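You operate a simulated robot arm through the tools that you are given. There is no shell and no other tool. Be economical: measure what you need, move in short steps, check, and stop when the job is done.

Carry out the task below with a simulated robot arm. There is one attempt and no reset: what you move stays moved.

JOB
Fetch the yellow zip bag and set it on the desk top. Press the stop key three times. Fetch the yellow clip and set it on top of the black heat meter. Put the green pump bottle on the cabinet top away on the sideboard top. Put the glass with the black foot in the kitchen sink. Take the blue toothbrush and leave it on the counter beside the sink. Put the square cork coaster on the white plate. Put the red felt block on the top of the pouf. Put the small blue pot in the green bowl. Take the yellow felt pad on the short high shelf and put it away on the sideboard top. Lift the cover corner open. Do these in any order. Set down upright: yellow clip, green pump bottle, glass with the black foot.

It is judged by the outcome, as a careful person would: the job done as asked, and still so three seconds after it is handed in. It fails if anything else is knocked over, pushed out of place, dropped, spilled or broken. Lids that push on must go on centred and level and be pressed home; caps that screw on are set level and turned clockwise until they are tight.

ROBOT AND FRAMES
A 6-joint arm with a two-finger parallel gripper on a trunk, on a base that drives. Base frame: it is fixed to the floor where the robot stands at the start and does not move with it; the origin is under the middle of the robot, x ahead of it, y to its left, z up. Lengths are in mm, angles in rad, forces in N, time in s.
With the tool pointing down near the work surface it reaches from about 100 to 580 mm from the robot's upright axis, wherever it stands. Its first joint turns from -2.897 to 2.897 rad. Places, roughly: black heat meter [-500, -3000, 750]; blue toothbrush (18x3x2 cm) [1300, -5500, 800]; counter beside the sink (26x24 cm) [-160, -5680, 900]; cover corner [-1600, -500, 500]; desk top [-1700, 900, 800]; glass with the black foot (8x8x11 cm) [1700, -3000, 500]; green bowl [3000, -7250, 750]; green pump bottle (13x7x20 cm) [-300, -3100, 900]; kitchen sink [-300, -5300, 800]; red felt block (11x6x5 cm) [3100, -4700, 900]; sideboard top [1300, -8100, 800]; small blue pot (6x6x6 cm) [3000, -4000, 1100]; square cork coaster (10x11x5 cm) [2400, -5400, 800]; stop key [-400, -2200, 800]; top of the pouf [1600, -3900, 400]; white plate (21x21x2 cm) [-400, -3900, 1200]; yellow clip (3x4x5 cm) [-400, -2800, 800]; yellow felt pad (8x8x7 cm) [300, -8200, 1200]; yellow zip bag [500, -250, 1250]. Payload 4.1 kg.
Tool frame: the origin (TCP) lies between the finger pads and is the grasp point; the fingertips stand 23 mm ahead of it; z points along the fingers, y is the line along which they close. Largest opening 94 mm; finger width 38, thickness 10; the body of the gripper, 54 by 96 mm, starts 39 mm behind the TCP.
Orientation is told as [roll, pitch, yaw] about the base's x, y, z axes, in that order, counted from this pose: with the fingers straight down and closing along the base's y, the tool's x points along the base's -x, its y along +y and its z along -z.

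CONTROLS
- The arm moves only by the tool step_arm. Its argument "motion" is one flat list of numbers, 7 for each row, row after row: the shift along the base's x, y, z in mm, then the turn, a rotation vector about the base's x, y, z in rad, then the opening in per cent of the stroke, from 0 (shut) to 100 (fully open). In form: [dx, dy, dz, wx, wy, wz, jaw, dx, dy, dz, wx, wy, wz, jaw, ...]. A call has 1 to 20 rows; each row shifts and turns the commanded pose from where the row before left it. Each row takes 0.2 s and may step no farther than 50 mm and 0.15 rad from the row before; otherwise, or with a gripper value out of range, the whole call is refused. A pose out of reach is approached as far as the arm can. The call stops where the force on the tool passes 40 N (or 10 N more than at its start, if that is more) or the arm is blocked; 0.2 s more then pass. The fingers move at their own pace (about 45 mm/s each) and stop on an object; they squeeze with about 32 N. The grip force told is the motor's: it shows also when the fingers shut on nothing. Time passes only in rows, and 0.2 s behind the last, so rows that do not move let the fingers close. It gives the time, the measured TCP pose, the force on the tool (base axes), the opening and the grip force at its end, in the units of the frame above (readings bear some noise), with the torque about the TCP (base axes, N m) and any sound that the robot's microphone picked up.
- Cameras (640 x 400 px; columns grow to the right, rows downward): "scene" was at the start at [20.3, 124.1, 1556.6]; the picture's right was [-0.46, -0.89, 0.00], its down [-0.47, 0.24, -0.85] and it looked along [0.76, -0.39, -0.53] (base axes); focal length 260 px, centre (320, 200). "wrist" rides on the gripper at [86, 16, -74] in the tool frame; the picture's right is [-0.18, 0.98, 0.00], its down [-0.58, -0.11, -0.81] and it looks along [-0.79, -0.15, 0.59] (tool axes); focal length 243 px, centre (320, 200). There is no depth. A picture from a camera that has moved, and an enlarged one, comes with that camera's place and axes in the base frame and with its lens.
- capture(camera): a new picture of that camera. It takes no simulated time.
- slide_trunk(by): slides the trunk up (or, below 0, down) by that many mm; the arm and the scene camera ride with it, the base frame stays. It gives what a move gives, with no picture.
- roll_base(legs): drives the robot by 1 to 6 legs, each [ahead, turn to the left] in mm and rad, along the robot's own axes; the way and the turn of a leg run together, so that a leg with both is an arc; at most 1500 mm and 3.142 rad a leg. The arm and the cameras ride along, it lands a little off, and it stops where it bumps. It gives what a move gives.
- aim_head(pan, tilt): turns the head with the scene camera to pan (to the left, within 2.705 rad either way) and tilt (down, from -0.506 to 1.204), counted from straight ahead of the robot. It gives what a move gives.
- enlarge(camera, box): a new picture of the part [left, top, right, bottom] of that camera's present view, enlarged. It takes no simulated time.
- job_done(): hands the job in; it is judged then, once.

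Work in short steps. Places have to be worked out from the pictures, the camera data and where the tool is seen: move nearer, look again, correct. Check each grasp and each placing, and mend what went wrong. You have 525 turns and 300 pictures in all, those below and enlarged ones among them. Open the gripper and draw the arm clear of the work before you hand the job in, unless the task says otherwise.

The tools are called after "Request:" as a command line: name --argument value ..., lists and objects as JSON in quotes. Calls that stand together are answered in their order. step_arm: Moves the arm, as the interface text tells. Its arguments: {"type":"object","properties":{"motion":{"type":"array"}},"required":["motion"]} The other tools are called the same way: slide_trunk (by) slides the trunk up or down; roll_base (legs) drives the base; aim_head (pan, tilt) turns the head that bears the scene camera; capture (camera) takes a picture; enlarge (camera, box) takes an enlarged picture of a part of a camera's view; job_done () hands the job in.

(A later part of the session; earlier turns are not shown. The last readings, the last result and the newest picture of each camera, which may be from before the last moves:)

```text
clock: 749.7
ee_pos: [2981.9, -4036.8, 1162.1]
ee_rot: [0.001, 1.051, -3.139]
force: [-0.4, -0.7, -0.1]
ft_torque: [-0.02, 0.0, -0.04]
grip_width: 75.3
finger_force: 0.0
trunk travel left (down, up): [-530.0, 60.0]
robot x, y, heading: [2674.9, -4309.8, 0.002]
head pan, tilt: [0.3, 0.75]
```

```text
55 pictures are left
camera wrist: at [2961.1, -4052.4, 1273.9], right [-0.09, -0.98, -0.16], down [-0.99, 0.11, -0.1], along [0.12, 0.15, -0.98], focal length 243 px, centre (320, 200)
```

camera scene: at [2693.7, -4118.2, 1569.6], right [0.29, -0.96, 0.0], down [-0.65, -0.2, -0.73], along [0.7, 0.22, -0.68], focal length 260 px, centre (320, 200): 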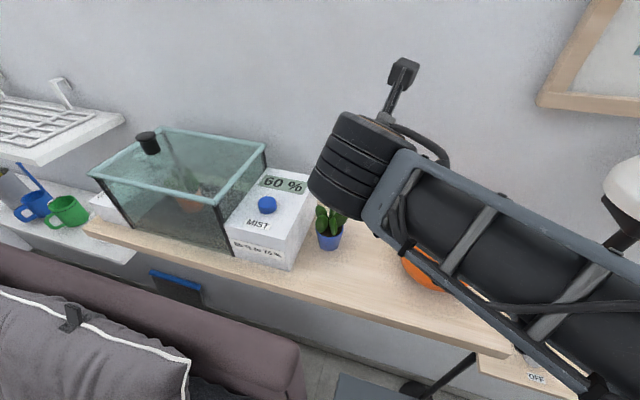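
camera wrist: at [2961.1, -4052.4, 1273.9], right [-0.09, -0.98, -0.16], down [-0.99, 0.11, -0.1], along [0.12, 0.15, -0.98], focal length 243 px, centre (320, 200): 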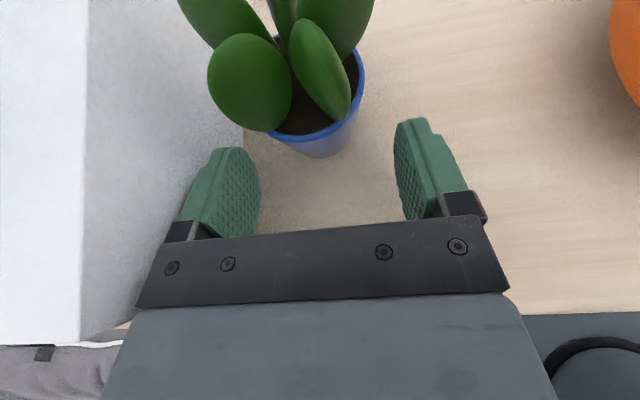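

Pot upright, centre ≈(3044,-4034). Lower to 1137 and slide forward in small steps.

Request:
step_arm --motion '[0, 2, -12, 0, 0, 0, 80, 0, 0, -13, 0, 0, 0, 80, 12, 0, 0, 0, 0, 0, 80, 12, 0, 0, 0, 0, 0, 80, 10, 0, 0, 0, 0, 0, 80]'

Request:
capture --camera "wrist"

```text
clock: 750.4
ee_pos: [2984.2, -4032.4, 1147.7]
ee_rot: [-0.01, 1.071, 3.135]
force: [-8.9, -2.3, 15.0]
ft_torque: [-0.72, 0.08, -0.5]
grip_width: 76.8
finger_force: 1.9
trunk travel left (down, up): [-530.0, 60.0]
robot x, y, heading: [2672.0, -4308.4, 0.0]
head pan, tilt: [0.3, 0.75]
stopped in row 3: the force on the tool passed its limit (the readings are from after the stop); the commanded pose is now the measured one
```

```text
54 pictures are left
camera wrist: at [2959.7, -4049.2, 1259.4], right [-0.08, -0.98, -0.17], down [-0.99, 0.1, -0.12], along [0.14, 0.15, -0.98], focal length 243 px, centre (320, 200)
```

wrist: 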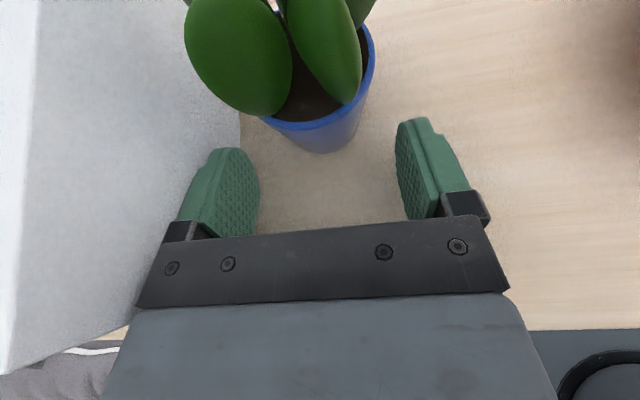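

The fingertips are touching the shelf itself: the shelf is at z≈1119 (so the rim is ≈1172, pot centre ≈(3028,-4038)). Raise to 1154, flatten the tilt a bit and slide forward.

Request:
step_arm --motion '[0, 0, 7, 0, 0, 0, 80, 0, -3, 0, 0.0, -0.13, 0, 80, 0, -3, 0, 0, 0, 0, 80]'

Request:
capture --camera "wrist"

```text
clock: 751.1
ee_pos: [2985.7, -4039.2, 1152.4]
ee_rot: [-0.014, 1.198, 3.135]
force: [0.0, 1.1, 0.6]
ft_torque: [0.01, 0.0, -0.01]
grip_width: 75.3
finger_force: 0.0
trunk travel left (down, up): [-530.0, 60.0]
robot x, y, heading: [2669.0, -4308.7, -0.001]
head pan, tilt: [0.3, 0.75]
```

```text
53 pictures are left
camera wrist: at [2947.9, -4054.8, 1260.5], right [-0.06, -0.98, -0.18], down [-0.96, 0.1, -0.25], along [0.26, 0.15, -0.95], focal length 243 px, centre (320, 200)
```

wrist: 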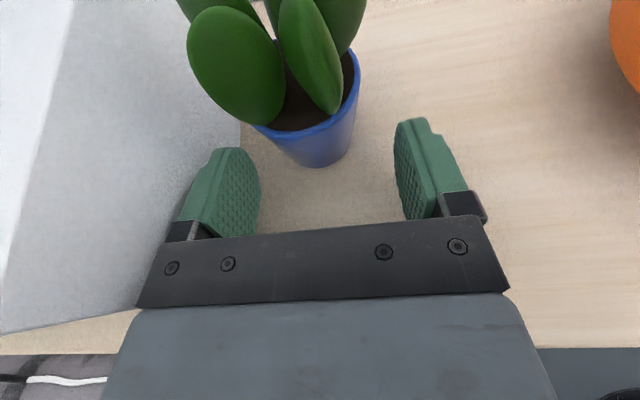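

Request:
step_arm --motion '[8, 3, 2, 0, 0, 0, 80, 8, 0, 0, 0, 0, 0, 80, 7, 0, 0, 0, 0, 0, 80]'

Request:
capture --camera "wrist"

```text
clock: 752.0
ee_pos: [3008.6, -4034.5, 1154.0]
ee_rot: [-0.009, 1.194, 3.137]
force: [-0.2, -0.5, -0.1]
ft_torque: [0.01, 0.02, -0.02]
grip_width: 75.4
finger_force: 0.1
trunk travel left (down, up): [-530.0, 60.0]
robot x, y, heading: [2672.2, -4304.7, -0.004]
head pan, tilt: [0.3, 0.75]
```

```text
52 pictures are left
camera wrist: at [2971.7, -4051.0, 1262.2], right [-0.06, -0.98, -0.18], down [-0.96, 0.1, -0.25], along [0.26, 0.15, -0.95], focal length 243 px, centre (320, 200)
```

wrist: 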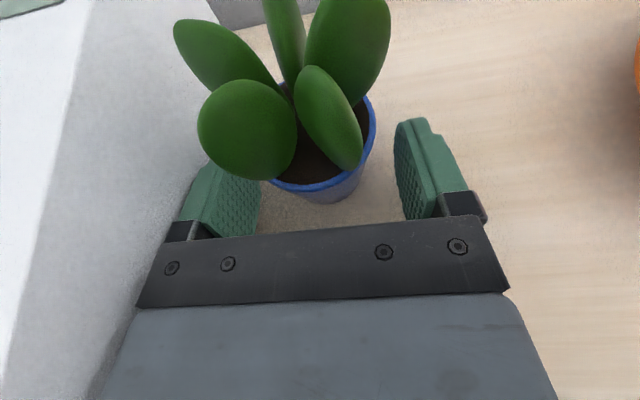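

Pot is between the pads. A last nudge, then close slowly.

Request:
step_arm --motion '[4, 2, 0, 0, 0, 0, 80, 0, 0, 0, 0, 0, 0, 70, 0, 0, 0, 0, 0, 0, 60, 0, 0, 0, 0, 0, 0, 40, 0, 0, 0, 0, 0, 0, 40]'

Request:
capture --camera "wrist"

```text
clock: 753.1
ee_pos: [3012.6, -4032.4, 1155.2]
ee_rot: [-0.012, 1.197, 3.137]
force: [0.4, -0.4, 1.5]
ft_torque: [0.02, 0.0, -0.02]
grip_width: 56.0
finger_force: 31.8
trunk travel left (down, up): [-530.0, 60.0]
robot x, y, heading: [2677.1, -4307.9, -0.006]
head pan, tilt: [0.3, 0.75]
```

```text
51 pictures are left
camera wrist: at [2975.0, -4049.0, 1262.7], right [-0.06, -0.98, -0.18], down [-0.96, 0.1, -0.25], along [0.26, 0.15, -0.95], focal length 243 px, centre (320, 200)
```

wrist: 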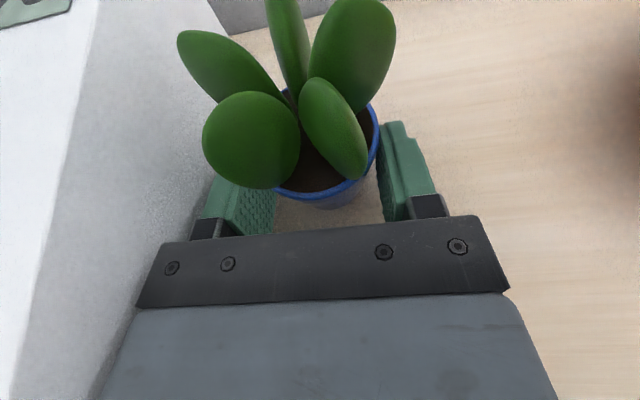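

Gripped at 56 mm. Lift gently.

Request:
step_arm --motion '[0, 0, 3, 0, 0, 0, 40, 0, 0, 4, 0, 0, 0, 40, 0, 0, 6, 0, 0, 0, 40, 0, 0, 8, 0, 0, 0, 40, 0, 0, 10, 0, 0, 0, 40]'

Request:
capture --camera "wrist"

```text
clock: 754.4
ee_pos: [3012.9, -4031.8, 1185.8]
ee_rot: [-0.012, 1.196, 3.135]
force: [0.3, 0.4, -1.3]
ft_torque: [0.02, 0.0, -0.02]
grip_width: 56.3
finger_force: 32.3
trunk travel left (down, up): [-530.0, 60.0]
robot x, y, heading: [2673.0, -4308.2, -0.001]
head pan, tilt: [0.3, 0.75]
```

```text
50 pictures are left
camera wrist: at [2975.3, -4048.8, 1293.4], right [-0.06, -0.98, -0.18], down [-0.96, 0.11, -0.25], along [0.26, 0.15, -0.95], focal length 243 px, centre (320, 200)
```

wrist: 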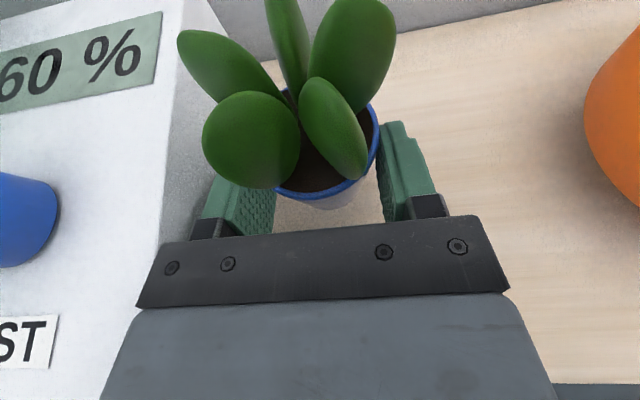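

Held. Raise and back out.

Request:
step_arm --motion '[0, -3, 12, 0, 0, 0, 40, 0, -3, 14, 0, 0, 0, 40, 0, -3, 15, 0, 0, 0, 40, 0, 0, 15, 0, 0, 0, 40, 0, 0, 15, 0, 0, 0, 40, 0, 0, 15, 0, 0, 0, 40, 0, 0, 12, 0, 0, 0, 40, 0, 0, 8, 0, 0, 0, 40]'

Request:
roll_base --legs '[[-450, 0]]'

Request:
capture --camera "scene"

```text
clock: 756.1
ee_pos: [3012.8, -4041.4, 1291.5]
ee_rot: [-0.01, 1.196, 3.136]
force: [-0.7, 0.9, -1.3]
ft_torque: [0.01, 0.03, -0.01]
grip_width: 55.9
finger_force: 31.3
trunk travel left (down, up): [-530.0, 60.0]
robot x, y, heading: [2670.7, -4306.5, -0.004]
head pan, tilt: [0.3, 0.75]
```

```text
clock: 758.8
ee_pos: [2569.7, -4041.3, 1290.4]
ee_rot: [-0.01, 1.198, -3.141]
force: [-0.2, 0.0, -1.9]
ft_torque: [-0.02, 0.03, -0.05]
grip_width: 55.7
finger_force: 32.6
trunk travel left (down, up): [-530.0, 60.0]
robot x, y, heading: [2232.9, -4309.6, -0.001]
head pan, tilt: [0.3, 0.75]
```

```text
49 pictures are left
camera scene: at [2251.3, -4118.9, 1569.5], right [0.3, -0.95, 0.0], down [-0.65, -0.21, -0.73], along [0.7, 0.22, -0.68], focal length 260 px, centre (320, 200)
```

scene: 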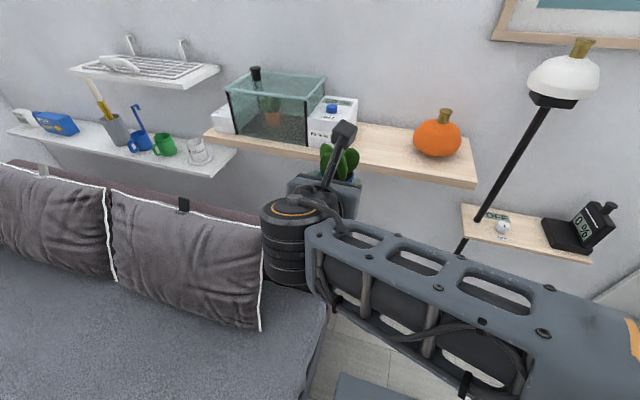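

Pot is secure. Drive around to the wooden shelf with the green bowl.

Request:
roll_base --legs '[[0, -2.9], [1300, 0], [0, 0.9], [700, 0], [0, 0.43], [1450, 0]]'

Request:
capture --camera "wrist"

```text
clock: 764.7
ee_pos: [2064.4, -4742.2, 1291.2]
ee_rot: [-0.01, 1.196, 0.582]
force: [0.5, 0.4, -1.4]
ft_torque: [0.02, -0.03, 0.0]
grip_width: 55.6
finger_force: 32.3
trunk travel left (down, up): [-530.0, 60.0]
robot x, y, heading: [2196.1, -4323.3, -2.41]
head pan, tilt: [0.3, 0.75]
stopped in leg 1: the robot was blocked; the commanded pose is now the measured one
```

```text
48 pictures are left
camera wrist: at [2087.3, -4707.4, 1399.4], right [-0.49, 0.85, -0.17], down [0.86, 0.45, -0.25], along [-0.13, -0.27, -0.95], focal length 243 px, centre (320, 200)
```

wrist: 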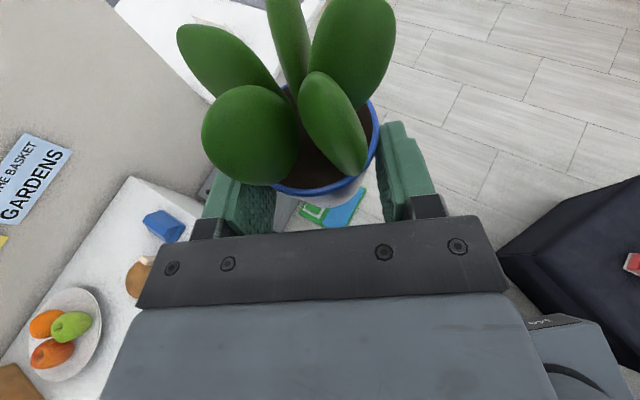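

The rear brushed the sofa end; move forward away from it, then continue.

Request:
roll_base --legs '[[300, 0], [0, -0.69], [1150, 0], [0, 1.1], [650, 0], [0, 0.43]]'

Request:
aim_head --pan 0.0 --tilt 0.4

Request:
capture --camera "scene"

```text
clock: 781.3
ee_pos: [788.4, -5523.1, 1291.9]
ee_rot: [-0.01, 1.196, 1.441]
force: [-0.3, -0.2, -2.6]
ft_torque: [0.02, -0.03, -0.01]
grip_width: 55.6
finger_force: 31.8
trunk travel left (down, up): [-530.0, 60.0]
robot x, y, heading: [562.2, -5153.4, -1.565]
head pan, tilt: [0.3, 0.75]
```

```text
clock: 782.2
ee_pos: [788.7, -5522.4, 1291.3]
ee_rot: [-0.011, 1.197, 1.438]
force: [1.4, 0.6, -1.3]
ft_torque: [0.05, -0.01, 0.02]
grip_width: 55.5
finger_force: 31.8
trunk travel left (down, up): [-530.0, 60.0]
robot x, y, heading: [559.2, -5150.3, -1.568]
head pan, tilt: [0.0, 0.4]
```

```text
47 pictures are left
camera scene: at [728.0, -5185.2, 1600.5], right [-1.0, -0.01, 0.0], down [0.0, 0.39, -0.92], along [0.01, -0.92, -0.39], focal length 260 px, centre (320, 200)
```

scene: 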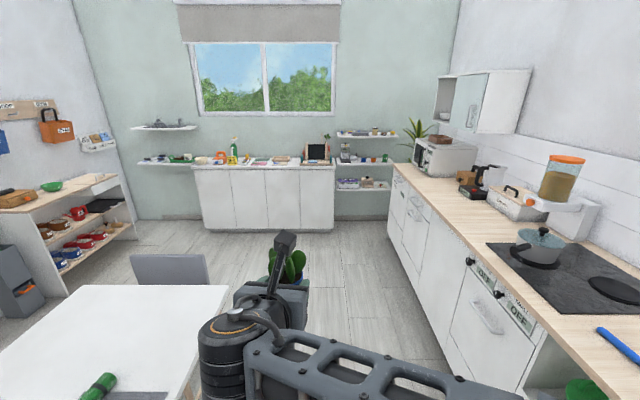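

Path is clear. Continue.

Request:
roll_base --legs '[[1500, 0], [150, 0], [0, 1.25], [1500, 0], [0, 0.32]]'

Request:
aim_head --pan 0.1 --tilt 0.45

Request:
capture --camera "scene"

```text
clock: 801.8
ee_pos: [2341.9, -7125.9, 1291.6]
ee_rot: [-0.012, 1.196, 2.968]
force: [-0.1, -0.5, -2.4]
ft_torque: [0.02, 0.05, -0.02]
grip_width: 54.9
finger_force: 31.8
trunk travel left (down, up): [-530.0, 60.0]
robot x, y, heading: [1964.2, -7339.0, -0.035]
head pan, tilt: [0.0, 0.4]
```

```text
clock: 802.4
ee_pos: [2341.9, -7126.5, 1292.6]
ee_rot: [-0.013, 1.196, 2.969]
force: [-0.3, 0.3, -1.3]
ft_torque: [0.0, 0.05, -0.03]
grip_width: 55.1
finger_force: 32.0
trunk travel left (down, up): [-530.0, 60.0]
robot x, y, heading: [1963.4, -7339.5, -0.033]
head pan, tilt: [0.099, 0.45]
```

```text
46 pictures are left
camera scene: at [2000.4, -7166.5, 1596.0], right [0.07, -1.0, 0.0], down [-0.43, -0.03, -0.9], along [0.9, 0.06, -0.44], focal length 260 px, centre (320, 200)
```

scene: 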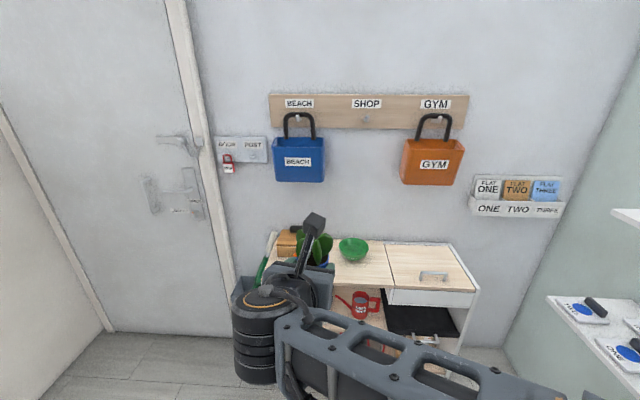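

Bowl ≈(3021,-7257). Drive up to the shelf.

Request:
roll_base --legs '[[0, -0.128], [570, 0], [0, 0.163]]'

Request:
aim_head --pan 0.25 --tilt 0.75

Request:
capture --camera "scene"

Request:
capture --camera "wrist"

```text
clock: 806.9
ee_pos: [2893.3, -7211.2, 1291.2]
ee_rot: [-0.01, 1.196, 2.994]
force: [-0.1, -0.1, -2.1]
ft_torque: [-0.02, 0.01, -0.06]
grip_width: 55.2
finger_force: 31.9
trunk travel left (down, up): [-530.0, 60.0]
robot x, y, heading: [2519.0, -7430.3, -0.012]
head pan, tilt: [0.099, 0.45]
```

```text
clock: 807.7
ee_pos: [2894.6, -7210.7, 1291.6]
ee_rot: [-0.011, 1.197, 2.993]
force: [-0.5, 0.8, -0.7]
ft_torque: [0.04, 0.01, 0.0]
grip_width: 54.7
finger_force: 31.9
trunk travel left (down, up): [-530.0, 60.0]
robot x, y, heading: [2520.7, -7434.0, -0.011]
head pan, tilt: [0.25, 0.75]
```

```text
45 pictures are left
camera scene: at [2543.0, -7247.7, 1569.6], right [0.24, -0.97, 0.0], down [-0.66, -0.16, -0.73], along [0.71, 0.17, -0.68], focal length 260 px, centre (320, 200)
```

scene: 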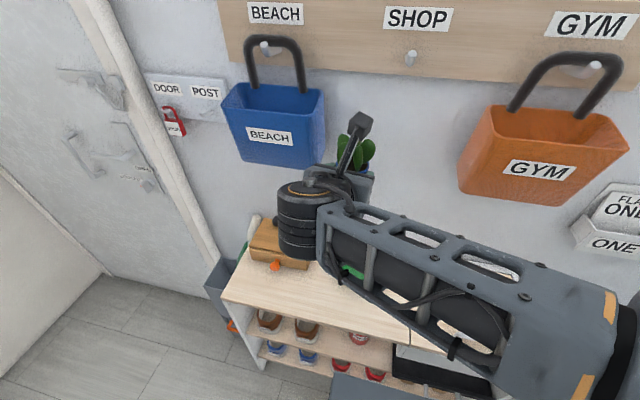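

```text
44 pictures are left
camera wrist: at [2854.6, -7221.6, 1399.6], right [-0.2, -0.96, -0.18], down [-0.94, 0.24, -0.25], along [0.28, 0.11, -0.95], focal length 243 px, centre (320, 200)
```

wrist: 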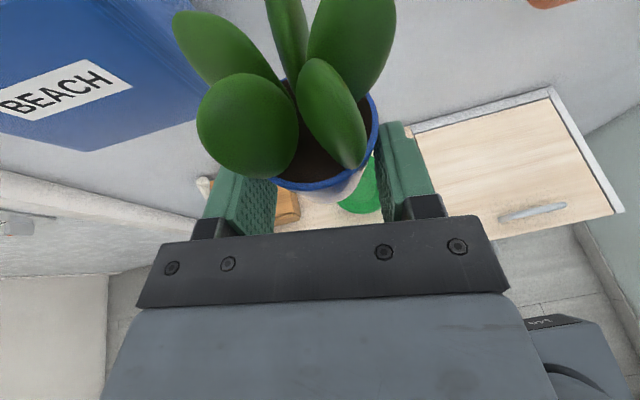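

Move over the bowl and lower by the trunk, then check from above.

Request:
step_arm --motion '[14, -6, 0, 0, 0, 0, 40, 14, -6, 0, 0, 0, 0, 40, 14, -6, 0, 0, 0, 0, 40, 14, -6, 0, 0, 0, 0, 40, 14, -5, 0, 0, 0, 0, 40, 14, -5, 0, 0, 0, 0, 40, 14, -5, 0, 0, 0, 0, 40, 14, -5, 0, 0, 0, 0, 40]'

Request:
slide_trunk --by -300

Request:
capture --camera "wrist"

Request:
capture --camera "scene"

```text
clock: 809.5
ee_pos: [3006.0, -7254.2, 1291.0]
ee_rot: [-0.009, 1.196, 2.995]
force: [-0.2, -0.9, -1.5]
ft_torque: [0.0, 0.03, 0.01]
grip_width: 54.9
finger_force: 32.0
trunk travel left (down, up): [-530.0, 60.0]
robot x, y, heading: [2521.8, -7438.0, -0.005]
head pan, tilt: [0.25, 0.75]
```

```text
clock: 812.5
ee_pos: [3005.8, -7254.1, 991.4]
ee_rot: [-0.01, 1.194, 2.993]
force: [-0.2, -0.6, -1.5]
ft_torque: [0.05, 0.03, 0.0]
grip_width: 54.8
finger_force: 32.1
trunk travel left (down, up): [-230.0, 360.0]
robot x, y, heading: [2520.6, -7430.9, -0.008]
head pan, tilt: [0.25, 0.75]
```

```text
43 pictures are left
camera wrist: at [2966.4, -7265.0, 1099.1], right [-0.2, -0.96, -0.18], down [-0.94, 0.24, -0.25], along [0.28, 0.11, -0.95], focal length 243 px, centre (320, 200)
```

wrist: 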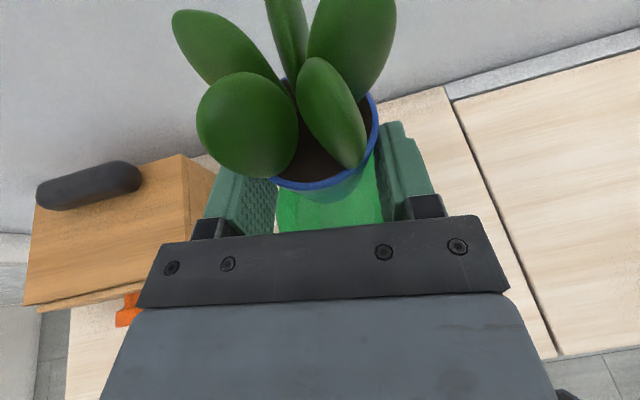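

```text
42 pictures are left
camera scene: at [2543.0, -7247.8, 1269.6], right [0.24, -0.97, 0.0], down [-0.66, -0.16, -0.73], along [0.71, 0.17, -0.68], focal length 260 px, centre (320, 200)
```

scene: 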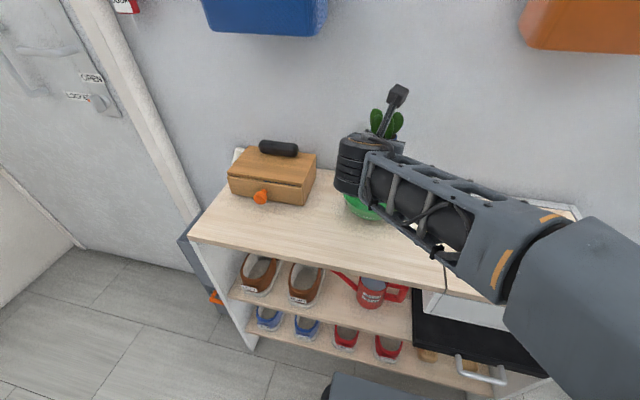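

Estimate of bowl centre ≈(3017,-7266). Shift and lower part-way, then re-look.

Request:
step_arm --motion '[-1, -5, 0, 0, 0, 0, 40, -2, -5, 0, 0, 0, 0, 40, 0, 0, -12, 0, 0, 0, 40, 0, 0, -15, 0, 0, 0, 40, 0, 0, -15, 0, 0, 0, 40, 0, 0, -10, 0, 0, 0, 40]'

Request:
capture --camera "wrist"

Request:
enlarge --camera "scene" --box '[300, 90, 460, 250]'

```text
clock: 813.9
ee_pos: [3001.1, -7262.9, 939.6]
ee_rot: [-0.012, 1.196, 2.991]
force: [0.0, -0.2, -1.7]
ft_torque: [0.01, 0.04, -0.02]
grip_width: 55.2
finger_force: 32.5
trunk travel left (down, up): [-230.0, 360.0]
robot x, y, heading: [2521.4, -7434.3, -0.009]
head pan, tilt: [0.25, 0.75]
```

```text
41 pictures are left
camera wrist: at [2962.7, -7274.5, 1047.9], right [-0.2, -0.96, -0.18], down [-0.94, 0.24, -0.25], along [0.28, 0.12, -0.95], focal length 243 px, centre (320, 200)
```

wrist: 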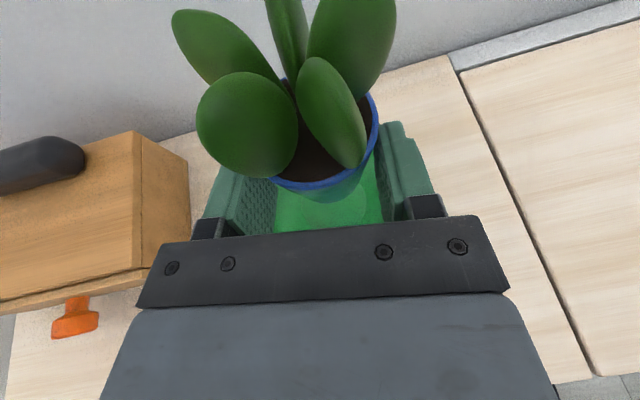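

```text
2.50 times, centred on (380, 170) of scene
camera zoom: at [2543.0, -7247.8, 1269.5], right [0.24, -0.97, 0.0], down [-0.66, -0.16, -0.73], along [0.71, 0.17, -0.68], focal length 650 px, centre (170, 275)
```

zoom: 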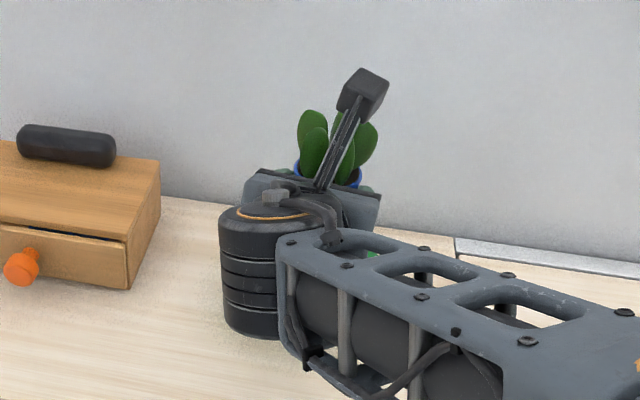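

Checking geometry: with this low grip the palm would meet the bowl's rim before the pot reaches bottom. I'll set the pot down on the free shelf top in front of the bowl and re-grip ~15 mm higher.

Request:
step_arm --motion '[0, 0, 15, 0, 0, 0, 40, -14, 0, 15, 0, 0, 0, 40, -18, 0, 10, 0, 0, 0, 40, -18, 0, 0, 0, 0, 0, 40, -18, 0, 0, 0, 0, 0, 40, -18, 0, 0, 0, 0, 0, 40, -18, 0, 0, 0, 0, 0, 40, -14, 0, 0, 0, 0, 0, 40, -7, 0, 0, 0, 0, 0, 40]'

Request:
capture --camera "wrist"

Request:
capture --camera "scene"

```text
clock: 815.9
ee_pos: [2878.4, -7263.9, 978.1]
ee_rot: [-0.009, 1.195, 2.992]
force: [-0.2, 0.7, -1.4]
ft_torque: [-0.03, 0.03, -0.04]
grip_width: 54.9
finger_force: 32.3
trunk travel left (down, up): [-230.0, 360.0]
robot x, y, heading: [2519.7, -7432.1, -0.011]
head pan, tilt: [0.25, 0.75]
```

```text
39 pictures are left
camera wrist: at [2838.3, -7274.7, 1085.8], right [-0.2, -0.96, -0.17], down [-0.94, 0.24, -0.25], along [0.28, 0.11, -0.95], focal length 243 px, centre (320, 200)
```

wrist: 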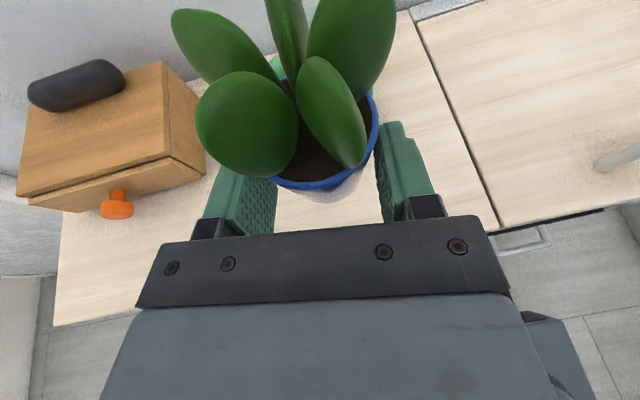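

```text
38 pictures are left
camera scene: at [2543.0, -7247.8, 1269.5], right [0.24, -0.97, 0.0], down [-0.66, -0.16, -0.73], along [0.71, 0.17, -0.68], focal length 260 px, centre (320, 200)
```

scene: 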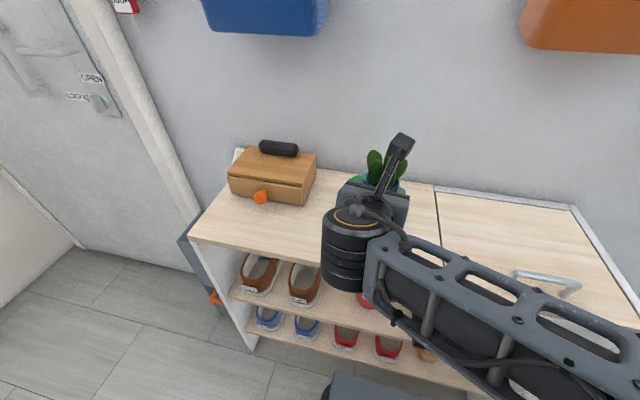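

Lower the pot onto the shelf top here.

Request:
step_arm --motion '[3, 0, -15, 0, 0, 0, 40, 2, 0, -15, 0, 0, 0, 40, 0, 0, -15, 0, 0, 0, 40, 0, 0, -15, 0, 0, 0, 40, 0, 0, -10, 0, 0, 0, 40]'

Request:
step_arm --motion '[0, 0, -4, 0, 0, 0, 40, 0, 0, -4, 0, 0, 0, 40, 0, 0, -4, 0, 0, 0, 40]'

```text
clock: 817.1
ee_pos: [2883.2, -7263.5, 908.1]
ee_rot: [-0.012, 1.196, 2.993]
force: [-0.3, 0.0, -2.0]
ft_torque: [0.0, 0.0, 0.0]
grip_width: 54.7
finger_force: 31.2
trunk travel left (down, up): [-230.0, 360.0]
robot x, y, heading: [2521.3, -7434.9, -0.01]
head pan, tilt: [0.25, 0.75]
```

```text
clock: 817.9
ee_pos: [2883.1, -7262.9, 897.6]
ee_rot: [-0.014, 1.196, 2.994]
force: [1.1, 0.4, -1.2]
ft_torque: [0.0, -0.01, -0.02]
grip_width: 54.6
finger_force: 31.9
trunk travel left (down, up): [-230.0, 360.0]
robot x, y, heading: [2518.7, -7430.5, -0.014]
head pan, tilt: [0.25, 0.75]
```

Request:
step_arm --motion '[0, 0, -4, 0, 0, 0, 40, 0, 0, -4, 0, 0, 0, 40, 0, 0, -4, 0, 0, 0, 40]'

Request:
step_arm --motion '[0, 0, -3, 0, 0, 0, 40, 0, 0, -3, 0, 0, 0, 40]'

```text
clock: 818.7
ee_pos: [2883.0, -7264.2, 885.3]
ee_rot: [-0.01, 1.196, 2.994]
force: [0.7, 0.5, -1.5]
ft_torque: [-0.01, -0.03, 0.0]
grip_width: 54.8
finger_force: 32.0
trunk travel left (down, up): [-230.0, 360.0]
robot x, y, heading: [2521.1, -7433.9, -0.011]
head pan, tilt: [0.25, 0.75]
```

```text
clock: 819.3
ee_pos: [2883.0, -7265.5, 879.5]
ee_rot: [-0.012, 1.196, 2.991]
force: [0.3, 0.5, -1.8]
ft_torque: [-0.02, 0.03, -0.01]
grip_width: 54.9
finger_force: 31.5
trunk travel left (down, up): [-230.0, 360.0]
robot x, y, heading: [2524.9, -7433.9, -0.011]
head pan, tilt: [0.25, 0.75]
```

Request:
step_arm --motion '[0, 0, -4, 0, 0, 0, 40, 0, 0, -4, 0, 0, 0, 40]'

Request:
step_arm --motion '[0, 0, -3, 0, 0, 0, 40, 0, 0, -3, 0, 0, 0, 40]'

Request:
capture --camera "scene"

```text
clock: 819.9
ee_pos: [2882.4, -7264.0, 872.0]
ee_rot: [-0.01, 1.196, 2.993]
force: [0.4, 0.4, -1.6]
ft_torque: [0.01, 0.01, 0.01]
grip_width: 55.0
finger_force: 32.4
trunk travel left (down, up): [-230.0, 360.0]
robot x, y, heading: [2522.1, -7432.9, -0.011]
head pan, tilt: [0.25, 0.75]
```

```text
clock: 820.5
ee_pos: [2883.9, -7265.0, 865.5]
ee_rot: [-0.013, 1.195, 2.991]
force: [-0.4, 0.4, -0.6]
ft_torque: [0.02, 0.02, 0.01]
grip_width: 54.8
finger_force: 32.4
trunk travel left (down, up): [-230.0, 360.0]
robot x, y, heading: [2521.7, -7433.2, -0.008]
head pan, tilt: [0.25, 0.75]
```

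```text
37 pictures are left
camera scene: at [2542.9, -7247.8, 1269.5], right [0.24, -0.97, 0.0], down [-0.66, -0.16, -0.73], along [0.71, 0.17, -0.68], focal length 260 px, centre (320, 200)
```

scene: 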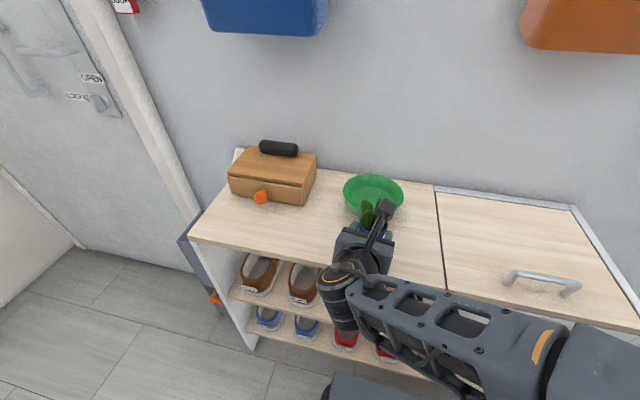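

Request:
step_arm --motion '[0, 0, -3, 0, 0, 0, 40, 0, 0, -3, 0, 0, 0, 40, 0, 0, -3, 0, 0, 0, 40]'

Request:
step_arm --motion '[0, 0, -3, 0, 0, 0, 40, 0, 0, -3, 0, 0, 0, 40]'

```text
clock: 821.3
ee_pos: [2884.2, -7264.3, 857.6]
ee_rot: [-0.009, 1.195, 2.995]
force: [-0.4, -0.5, -0.7]
ft_torque: [-0.03, 0.05, 0.02]
grip_width: 55.0
finger_force: 31.1
trunk travel left (down, up): [-230.0, 360.0]
robot x, y, heading: [2520.6, -7430.1, -0.012]
head pan, tilt: [0.25, 0.75]
```

```text
clock: 821.9
ee_pos: [2882.7, -7264.6, 849.8]
ee_rot: [-0.012, 1.196, 2.994]
force: [-0.7, 0.4, -1.3]
ft_torque: [-0.01, 0.05, -0.01]
grip_width: 54.8
finger_force: 32.2
trunk travel left (down, up): [-230.0, 360.0]
robot x, y, heading: [2518.7, -7434.6, -0.01]
head pan, tilt: [0.25, 0.75]
```

Request:
step_arm --motion '[0, 0, -3, 0, 0, 0, 40, 0, 0, -3, 0, 0, 0, 40, 0, 0, -3, 0, 0, 0, 40]'

Request:
step_arm --motion '[0, 0, -3, 0, 0, 0, 40, 0, 0, -3, 0, 0, 0, 40]'

Request:
enlarge --camera "scene" --box '[300, 140, 460, 280]'

```text
clock: 822.7
ee_pos: [2883.0, -7264.1, 841.8]
ee_rot: [-0.015, 1.196, 2.992]
force: [-0.4, -0.9, -2.1]
ft_torque: [-0.03, 0.05, -0.04]
grip_width: 54.8
finger_force: 32.2
trunk travel left (down, up): [-230.0, 360.0]
robot x, y, heading: [2522.3, -7434.6, -0.007]
head pan, tilt: [0.25, 0.75]
```

```text
clock: 823.3
ee_pos: [2882.9, -7263.5, 835.0]
ee_rot: [-0.008, 1.194, 2.994]
force: [-0.2, 0.5, -2.3]
ft_torque: [0.03, 0.0, 0.0]
grip_width: 54.8
finger_force: 32.1
trunk travel left (down, up): [-230.0, 360.0]
robot x, y, heading: [2518.7, -7431.2, -0.014]
head pan, tilt: [0.25, 0.75]
```

```text
2.86 times, centred on (380, 210) of scene
camera zoom: at [2542.9, -7247.8, 1269.5], right [0.24, -0.97, 0.0], down [-0.66, -0.16, -0.73], along [0.71, 0.17, -0.68], focal length 743 px, centre (149, 171)
```

zoom: 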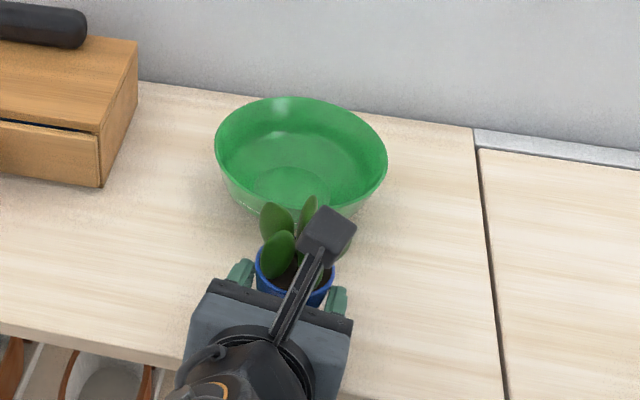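

Request:
step_arm --motion '[0, 0, -3, 0, 0, 0, 40, 0, 0, -3, 0, 0, 0, 40, 0, 0, -3, 0, 0, 0, 40, 0, 0, -3, 0, 0, 0, 40]'

Request:
step_arm --motion '[0, 0, -3, 0, 0, 0, 40, 0, 0, -3, 0, 0, 0, 40, 0, 0, -3, 0, 0, 0, 40]'

```text
clock: 824.3
ee_pos: [2885.6, -7261.6, 826.1]
ee_rot: [-0.011, 1.198, 2.992]
force: [-6.7, -2.6, 20.8]
ft_torque: [-0.57, -0.14, -0.04]
grip_width: 53.2
finger_force: 31.6
out of reach, approached as far as the arm can: row 4
trunk travel left (down, up): [-230.0, 360.0]
robot x, y, heading: [2521.4, -7431.4, -0.009]
head pan, tilt: [0.25, 0.75]
```

```text
clock: 824.8
ee_pos: [2886.2, -7259.9, 826.4]
ee_rot: [-0.017, 1.208, 2.984]
force: [2.6, 1.6, 13.3]
ft_torque: [-0.39, -0.17, -0.09]
grip_width: 53.2
finger_force: 32.0
trunk travel left (down, up): [-230.0, 360.0]
robot x, y, heading: [2522.6, -7433.4, -0.011]
head pan, tilt: [0.25, 0.75]
stopped in row 2: the force on the tool passed its limit (the readings are from after the stop); the commanded pose is now the measured one
```

Contact: shelf top ≈791. Relieve, open, raise 15 mm and re-grip higher.

Request:
step_arm --motion '[0, 0, 2, 0, 0, 0, 40, 0, 0, 0, 0, 0, 0, 65, 0, 0, 0, 0, 0, 0, 78, 0, 0, 0, 0, 0, 0, 80]'

Request:
capture --camera "wrist"

```text
clock: 825.8
ee_pos: [2884.6, -7260.8, 826.7]
ee_rot: [-0.011, 1.204, 2.989]
force: [-1.7, 8.9, 10.7]
ft_torque: [-0.23, -0.07, 0.07]
grip_width: 71.5
finger_force: 0.0
trunk travel left (down, up): [-230.0, 360.0]
robot x, y, heading: [2522.4, -7430.6, -0.014]
head pan, tilt: [0.25, 0.75]
```

```text
35 pictures are left
camera wrist: at [2844.4, -7271.1, 933.5], right [-0.2, -0.96, -0.18], down [-0.94, 0.24, -0.25], along [0.29, 0.11, -0.95], focal length 243 px, centre (320, 200)
```

wrist: 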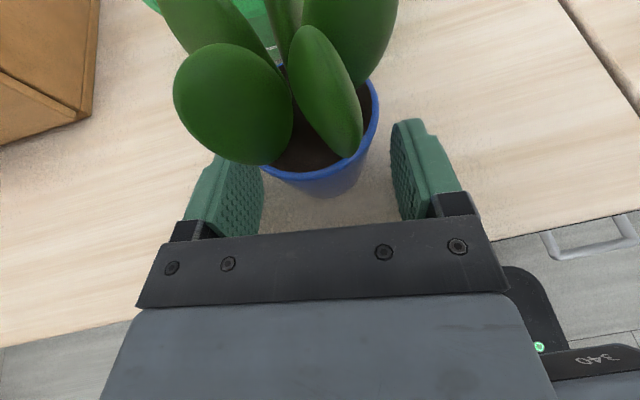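

Pot stands upright on the shelf (top ≈800). Raise 24 mm, re-centre on the pot and grip higher.

Request:
step_arm --motion '[0, 0, 8, 0, 0, 0, 80, 0, -3, 8, 0, 0, 0, 80, 3, -3, 8, 0, 0, 0, 80, 4, 0, 0, 0, 0, 0, 80]'

Request:
capture --camera "wrist"

```text
clock: 826.8
ee_pos: [2892.7, -7267.7, 850.0]
ee_rot: [-0.01, 1.203, 2.99]
force: [-0.7, -0.2, -0.9]
ft_torque: [0.04, 0.01, -0.02]
grip_width: 75.5
finger_force: 0.1
trunk travel left (down, up): [-230.0, 360.0]
robot x, y, heading: [2518.0, -7433.1, -0.007]
head pan, tilt: [0.25, 0.75]
```

```text
34 pictures are left
camera wrist: at [2852.4, -7278.3, 958.0], right [-0.2, -0.96, -0.18], down [-0.94, 0.24, -0.25], along [0.29, 0.11, -0.95], focal length 243 px, centre (320, 200)
```

wrist: 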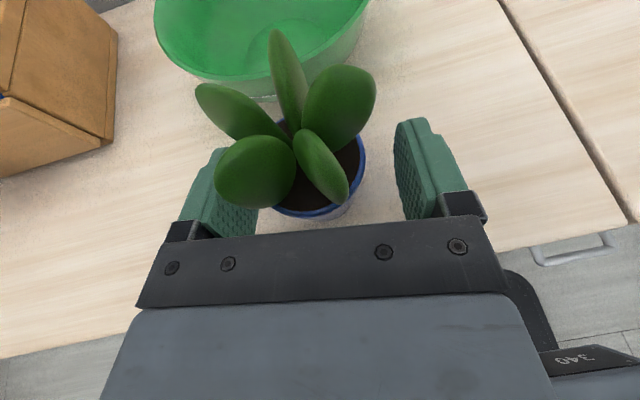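

Request:
step_arm --motion '[-5, 3, 0, 0, 0, 0, 80, 0, 0, 0, 0, 0, 0, 70, 0, 0, 0, 0, 0, 0, 60, 0, 0, 0, 0, 0, 0, 40, 0, 0, 0, 0, 0, 0, 40]'

Request:
step_arm --motion '[0, 0, 3, 0, 0, 0, 40, 0, 0, 5, 0, 0, 0, 40, 0, 0, 8, 0, 0, 0, 40, 0, 0, 10, 0, 0, 0, 40]'

Request:
capture --camera "wrist"

```text
clock: 828.0
ee_pos: [2886.6, -7263.2, 850.0]
ee_rot: [-0.012, 1.203, 2.991]
force: [-0.3, 0.6, 1.1]
ft_torque: [0.0, 0.05, 0.03]
grip_width: 56.5
finger_force: 31.6
trunk travel left (down, up): [-230.0, 360.0]
robot x, y, heading: [2521.9, -7434.2, -0.01]
head pan, tilt: [0.25, 0.75]
```

```text
clock: 829.0
ee_pos: [2887.6, -7264.3, 877.3]
ee_rot: [-0.011, 1.203, 2.99]
force: [1.0, -0.2, -1.9]
ft_torque: [0.02, 0.03, -0.02]
grip_width: 56.1
finger_force: 31.7
trunk travel left (down, up): [-230.0, 360.0]
robot x, y, heading: [2519.4, -7433.4, -0.008]
head pan, tilt: [0.25, 0.75]
```

```text
33 pictures are left
camera wrist: at [2846.8, -7274.7, 983.4], right [-0.2, -0.96, -0.18], down [-0.94, 0.24, -0.25], along [0.29, 0.11, -0.95], focal length 243 px, centre (320, 200)
```

wrist: 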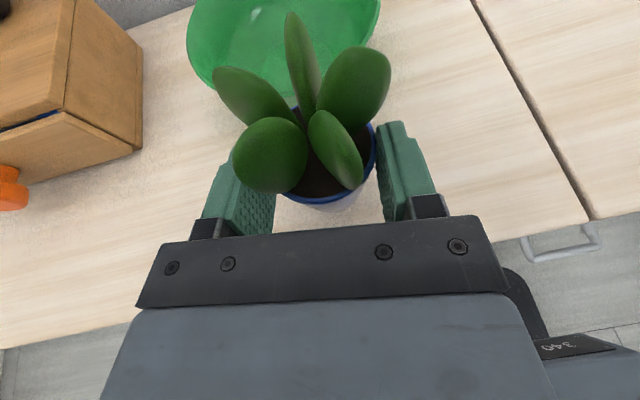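

Re-gripped 14 mm higher. Bowl centre ≈(3031,-7257), rim ≈848. Raise above the rim and move over the bowl.

Request:
step_arm --motion '[0, 0, 15, 0, 0, 0, 40, 0, 0, 18, 0, 0, 0, 40, 0, 0, 18, 0, 0, 0, 40, 0, 0, 12, 0, 0, 0, 40, 14, 1, 0, 0, 0, 0, 40, 18, 1, 0, 0, 0, 0, 40, 18, 1, 0, 0, 0, 0, 40, 18, 1, 0, 0, 0, 0, 40, 18, 1, 0, 0, 0, 0, 40, 18, 1, 0, 0, 0, 0, 40, 14, 2, 0, 0, 0, 0, 40, 8, 1, 0, 0, 0, 0, 40, 4, 1, 0, 0, 0, 0, 40]'

Request:
capture --camera "wrist"

Request:
enlarge --camera "scene" --box '[300, 110, 460, 250]'

```text
clock: 831.8
ee_pos: [3017.4, -7253.6, 939.8]
ee_rot: [-0.012, 1.203, 2.989]
force: [-0.8, 0.3, -1.7]
ft_torque: [-0.01, 0.03, -0.02]
grip_width: 55.9
finger_force: 32.1
trunk travel left (down, up): [-230.0, 360.0]
robot x, y, heading: [2519.9, -7434.2, -0.013]
head pan, tilt: [0.25, 0.75]
```

```text
32 pictures are left
camera wrist: at [2977.3, -7265.1, 1047.3], right [-0.2, -0.96, -0.18], down [-0.94, 0.24, -0.25], along [0.29, 0.11, -0.95], focal length 243 px, centre (320, 200)
```

wrist: 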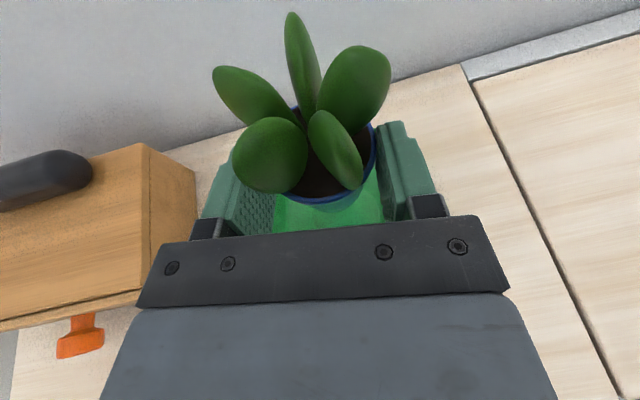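

```text
2.86 times, centred on (380, 180) of scene
camera zoom: at [2542.9, -7247.8, 1269.5], right [0.24, -0.97, 0.0], down [-0.66, -0.16, -0.73], along [0.71, 0.17, -0.68], focal length 743 px, centre (149, 257)
```

zoom: 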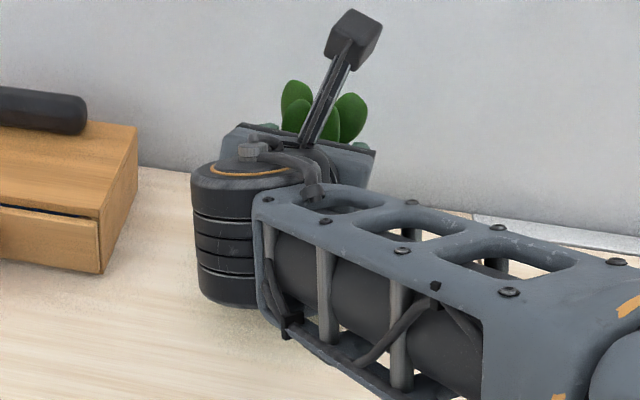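

Consistent with being centred. Lower into the bowl carefully.

Request:
step_arm --motion '[0, 0, -12, 0, 0, 0, 40, 0, 0, -15, 0, 0, 0, 40, 0, 0, -15, 0, 0, 0, 40, 0, 0, -12, 0, 0, 0, 40]'

Request:
capture --camera "wrist"

```text
clock: 832.8
ee_pos: [3018.1, -7254.3, 887.3]
ee_rot: [-0.012, 1.202, 2.987]
force: [-0.2, -0.8, -0.9]
ft_torque: [0.0, 0.04, 0.01]
grip_width: 56.3
finger_force: 31.8
trunk travel left (down, up): [-230.0, 360.0]
robot x, y, heading: [2518.4, -7432.7, -0.013]
head pan, tilt: [0.25, 0.75]
```

```text
30 pictures are left
camera wrist: at [2977.4, -7265.2, 994.2], right [-0.2, -0.96, -0.18], down [-0.94, 0.24, -0.25], along [0.29, 0.11, -0.95], focal length 243 px, centre (320, 200)
```

wrist: 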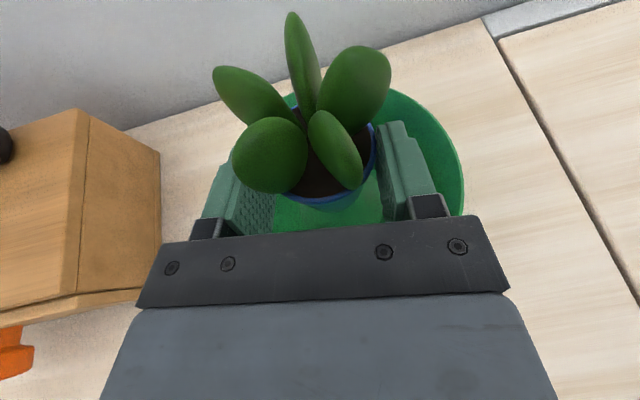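

Rim visible now: bowl centre ≈(3031,-7259), pot centre within 3 mm. Lower to the bottom.

Request:
step_arm --motion '[0, -2, -5, 0, 0, 0, 40, 0, 0, -5, 0, 0, 0, 40, 0, 0, -5, 0, 0, 0, 40, 0, 0, -3, 0, 0, 0, 40]'

Request:
step_arm --motion '[0, 0, -3, 0, 0, 0, 40, 0, 0, -2, 0, 0, 0, 40]'

```text
clock: 833.8
ee_pos: [3016.5, -7256.5, 870.9]
ee_rot: [-0.019, 1.21, 2.983]
force: [-4.4, 0.2, 19.1]
ft_torque: [-0.08, 1.03, 0.0]
grip_width: 56.2
finger_force: 32.5
trunk travel left (down, up): [-230.0, 360.0]
robot x, y, heading: [2520.3, -7435.1, -0.008]
head pan, tilt: [0.25, 0.75]
```

```text
clock: 834.3
ee_pos: [3017.8, -7254.8, 870.1]
ee_rot: [-0.029, 1.218, 2.971]
force: [-3.5, -1.8, 15.9]
ft_torque: [-0.32, 0.88, 0.01]
grip_width: 56.3
finger_force: 32.0
trunk travel left (down, up): [-230.0, 360.0]
robot x, y, heading: [2519.8, -7432.1, -0.009]
head pan, tilt: [0.25, 0.75]
stopped in row 2: the force on the tool passed its limit (the readings are from after the stop); the commanded pose is now the measured one
```

The palm meets the bowl's front rim with the pot ~12 mm above the bottom. Raise a little, shift the pot 9 mm forward and lower again.

Request:
step_arm --motion '[0, -2, 5, 0, 0.015, 0, 40, 5, 0, 0, 0, 0, 0, 40, 5, 0, 0, 0, 0, 0, 40, 0, 0, -3, 0, 0, 0, 40, 0, 0, -3, 0, 0, 0, 40]'

Request:
step_arm --motion '[0, 0, -2, 0, 0, 0, 40, 0, 0, 0, 0, 0, 0, 40]'

```text
clock: 835.5
ee_pos: [3027.3, -7257.2, 870.8]
ee_rot: [-0.023, 1.203, 2.978]
force: [-5.6, -1.1, 20.6]
ft_torque: [-0.28, 1.16, 0.05]
grip_width: 56.3
finger_force: 32.7
trunk travel left (down, up): [-230.0, 360.0]
robot x, y, heading: [2521.4, -7434.5, -0.008]
head pan, tilt: [0.25, 0.75]
```

```text
clock: 836.2
ee_pos: [3027.5, -7258.3, 870.2]
ee_rot: [-0.031, 1.208, 2.972]
force: [-4.9, -2.0, 17.1]
ft_torque: [-0.41, 1.03, 0.06]
grip_width: 56.4
finger_force: 32.0
trunk travel left (down, up): [-230.0, 360.0]
robot x, y, heading: [2521.3, -7431.7, -0.009]
head pan, tilt: [0.25, 0.75]
stopped in row 2: the force on the tool passed its limit (the readings are from after the stop); the commanded pose is now the measured one
```

The palm corners still meet the rim. The pot is tapered, so opening the jaws millimetre by millimetre will let it slide down the last ~10 mm gently. Recentre and do that.

Request:
step_arm --motion '[-4, 0, 3, 0.01, 0.003, 0.005, 40, -4, 0, 0, 0, 0, 0, 40, 0, 0, -1, 0, 0, 0, 40]'

Request:
step_arm --motion '[0, 0, 0, 0, 0, 0, 60.5, 0, 0, 0, 0, 0, 0, 61, 0, 0, 0, 0, 0, 0, 61.5, 0, 0, 0, 0, 0, 0, 62, 0, 0, 0, 0, 0, 0, 62]'

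Request:
capture --camera "wrist"

```text
clock: 837.0
ee_pos: [3019.6, -7257.6, 869.2]
ee_rot: [-0.05, 1.196, 2.96]
force: [1.3, 0.7, 0.3]
ft_torque: [-0.08, 0.1, 0.02]
grip_width: 56.1
finger_force: 32.3
trunk travel left (down, up): [-230.0, 360.0]
robot x, y, heading: [2521.7, -7433.3, -0.008]
head pan, tilt: [0.25, 0.75]
```

```text
clock: 838.2
ee_pos: [3020.2, -7258.8, 869.4]
ee_rot: [-0.051, 1.198, 2.958]
force: [2.6, -0.5, 3.2]
ft_torque: [-0.03, 0.16, 0.04]
grip_width: 57.5
finger_force: 0.0
trunk travel left (down, up): [-230.0, 360.0]
robot x, y, heading: [2520.1, -7432.0, -0.01]
head pan, tilt: [0.25, 0.75]
```

```text
29 pictures are left
camera wrist: at [2979.7, -7270.2, 977.4], right [-0.2, -0.96, -0.19], down [-0.94, 0.24, -0.25], along [0.28, 0.13, -0.95], focal length 243 px, centre (320, 200)
```

wrist: 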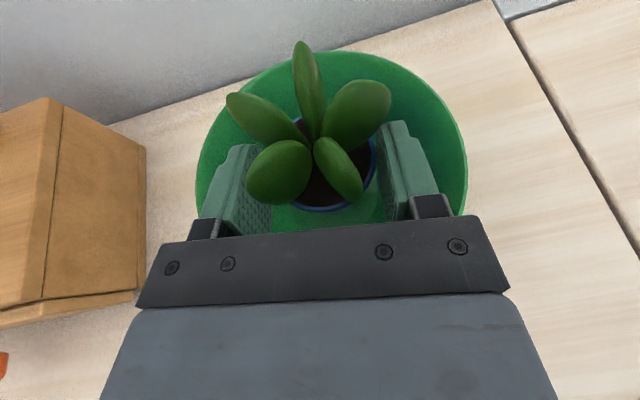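

The pot slid down and is upright in the bowl. Open further and withdraw.

Request:
step_arm --motion '[0, 0, 0, 0, 0, 0, 63, 0, 0, 0, 0, 0, 0, 65, 0, 0, 0, 0, 0, 0, 68, 0, 0, 0, 0, 0, 0, 74, 0, 0, 0, 0, 0, 0, 80]'

Request:
capture --camera "wrist"

```text
clock: 839.4
ee_pos: [3020.0, -7256.9, 870.4]
ee_rot: [-0.05, 1.199, 2.957]
force: [2.1, 2.3, 11.0]
ft_torque: [-0.06, 0.29, 0.0]
grip_width: 65.9
finger_force: 0.0
trunk travel left (down, up): [-230.0, 360.0]
robot x, y, heading: [2519.4, -7436.0, -0.008]
head pan, tilt: [0.25, 0.75]
```

```text
28 pictures are left
camera wrist: at [2979.4, -7270.2, 978.2], right [-0.2, -0.96, -0.19], down [-0.94, 0.24, -0.25], along [0.28, 0.13, -0.95], focal length 243 px, centre (320, 200)
```

wrist: 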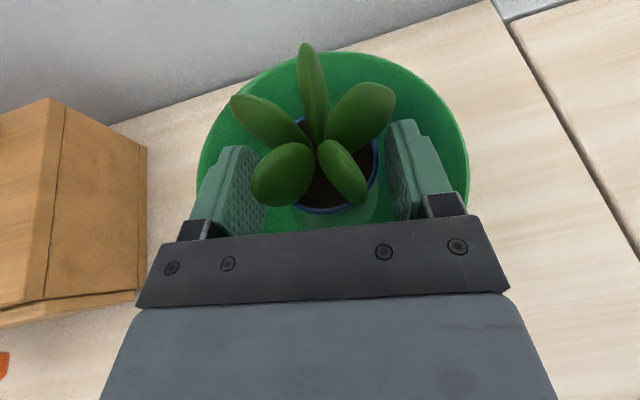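

Jaws are limited by the bowl walls at 66 mm; the pot is free. Set jaws to 70%, lift 6 mm and retreat back along the tool axis.

Request:
step_arm --motion '[0, 0, 2, 0, 0, 0, 69, -2, 0, 4, 0, 0, 0, 69, -9, 1, 5, 0, 0, 0, 69, -9, 1, 5, 0, 0, 0, 69, -9, 1, 5, 0, 0, 0, 69, -9, 1, 5, 0, 0, 0, 69]'

Request:
capture --camera "wrist"

```text
clock: 840.8
ee_pos: [2981.0, -7253.8, 896.7]
ee_rot: [-0.051, 1.196, 2.958]
force: [-0.1, 0.0, -0.3]
ft_torque: [0.0, -0.04, 0.03]
grip_width: 65.2
finger_force: 0.1
trunk travel left (down, up): [-230.0, 360.0]
robot x, y, heading: [2522.9, -7430.1, -0.011]
head pan, tilt: [0.25, 0.75]
```

```text
27 pictures are left
camera wrist: at [2941.7, -7265.8, 1003.8], right [-0.2, -0.96, -0.19], down [-0.94, 0.24, -0.25], along [0.28, 0.13, -0.95], focal length 243 px, centre (320, 200)
```

wrist: 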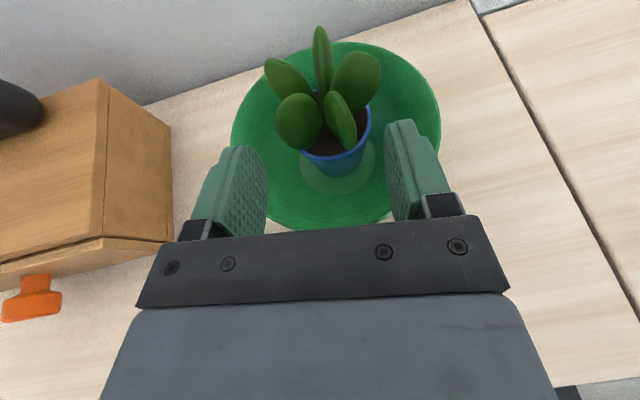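

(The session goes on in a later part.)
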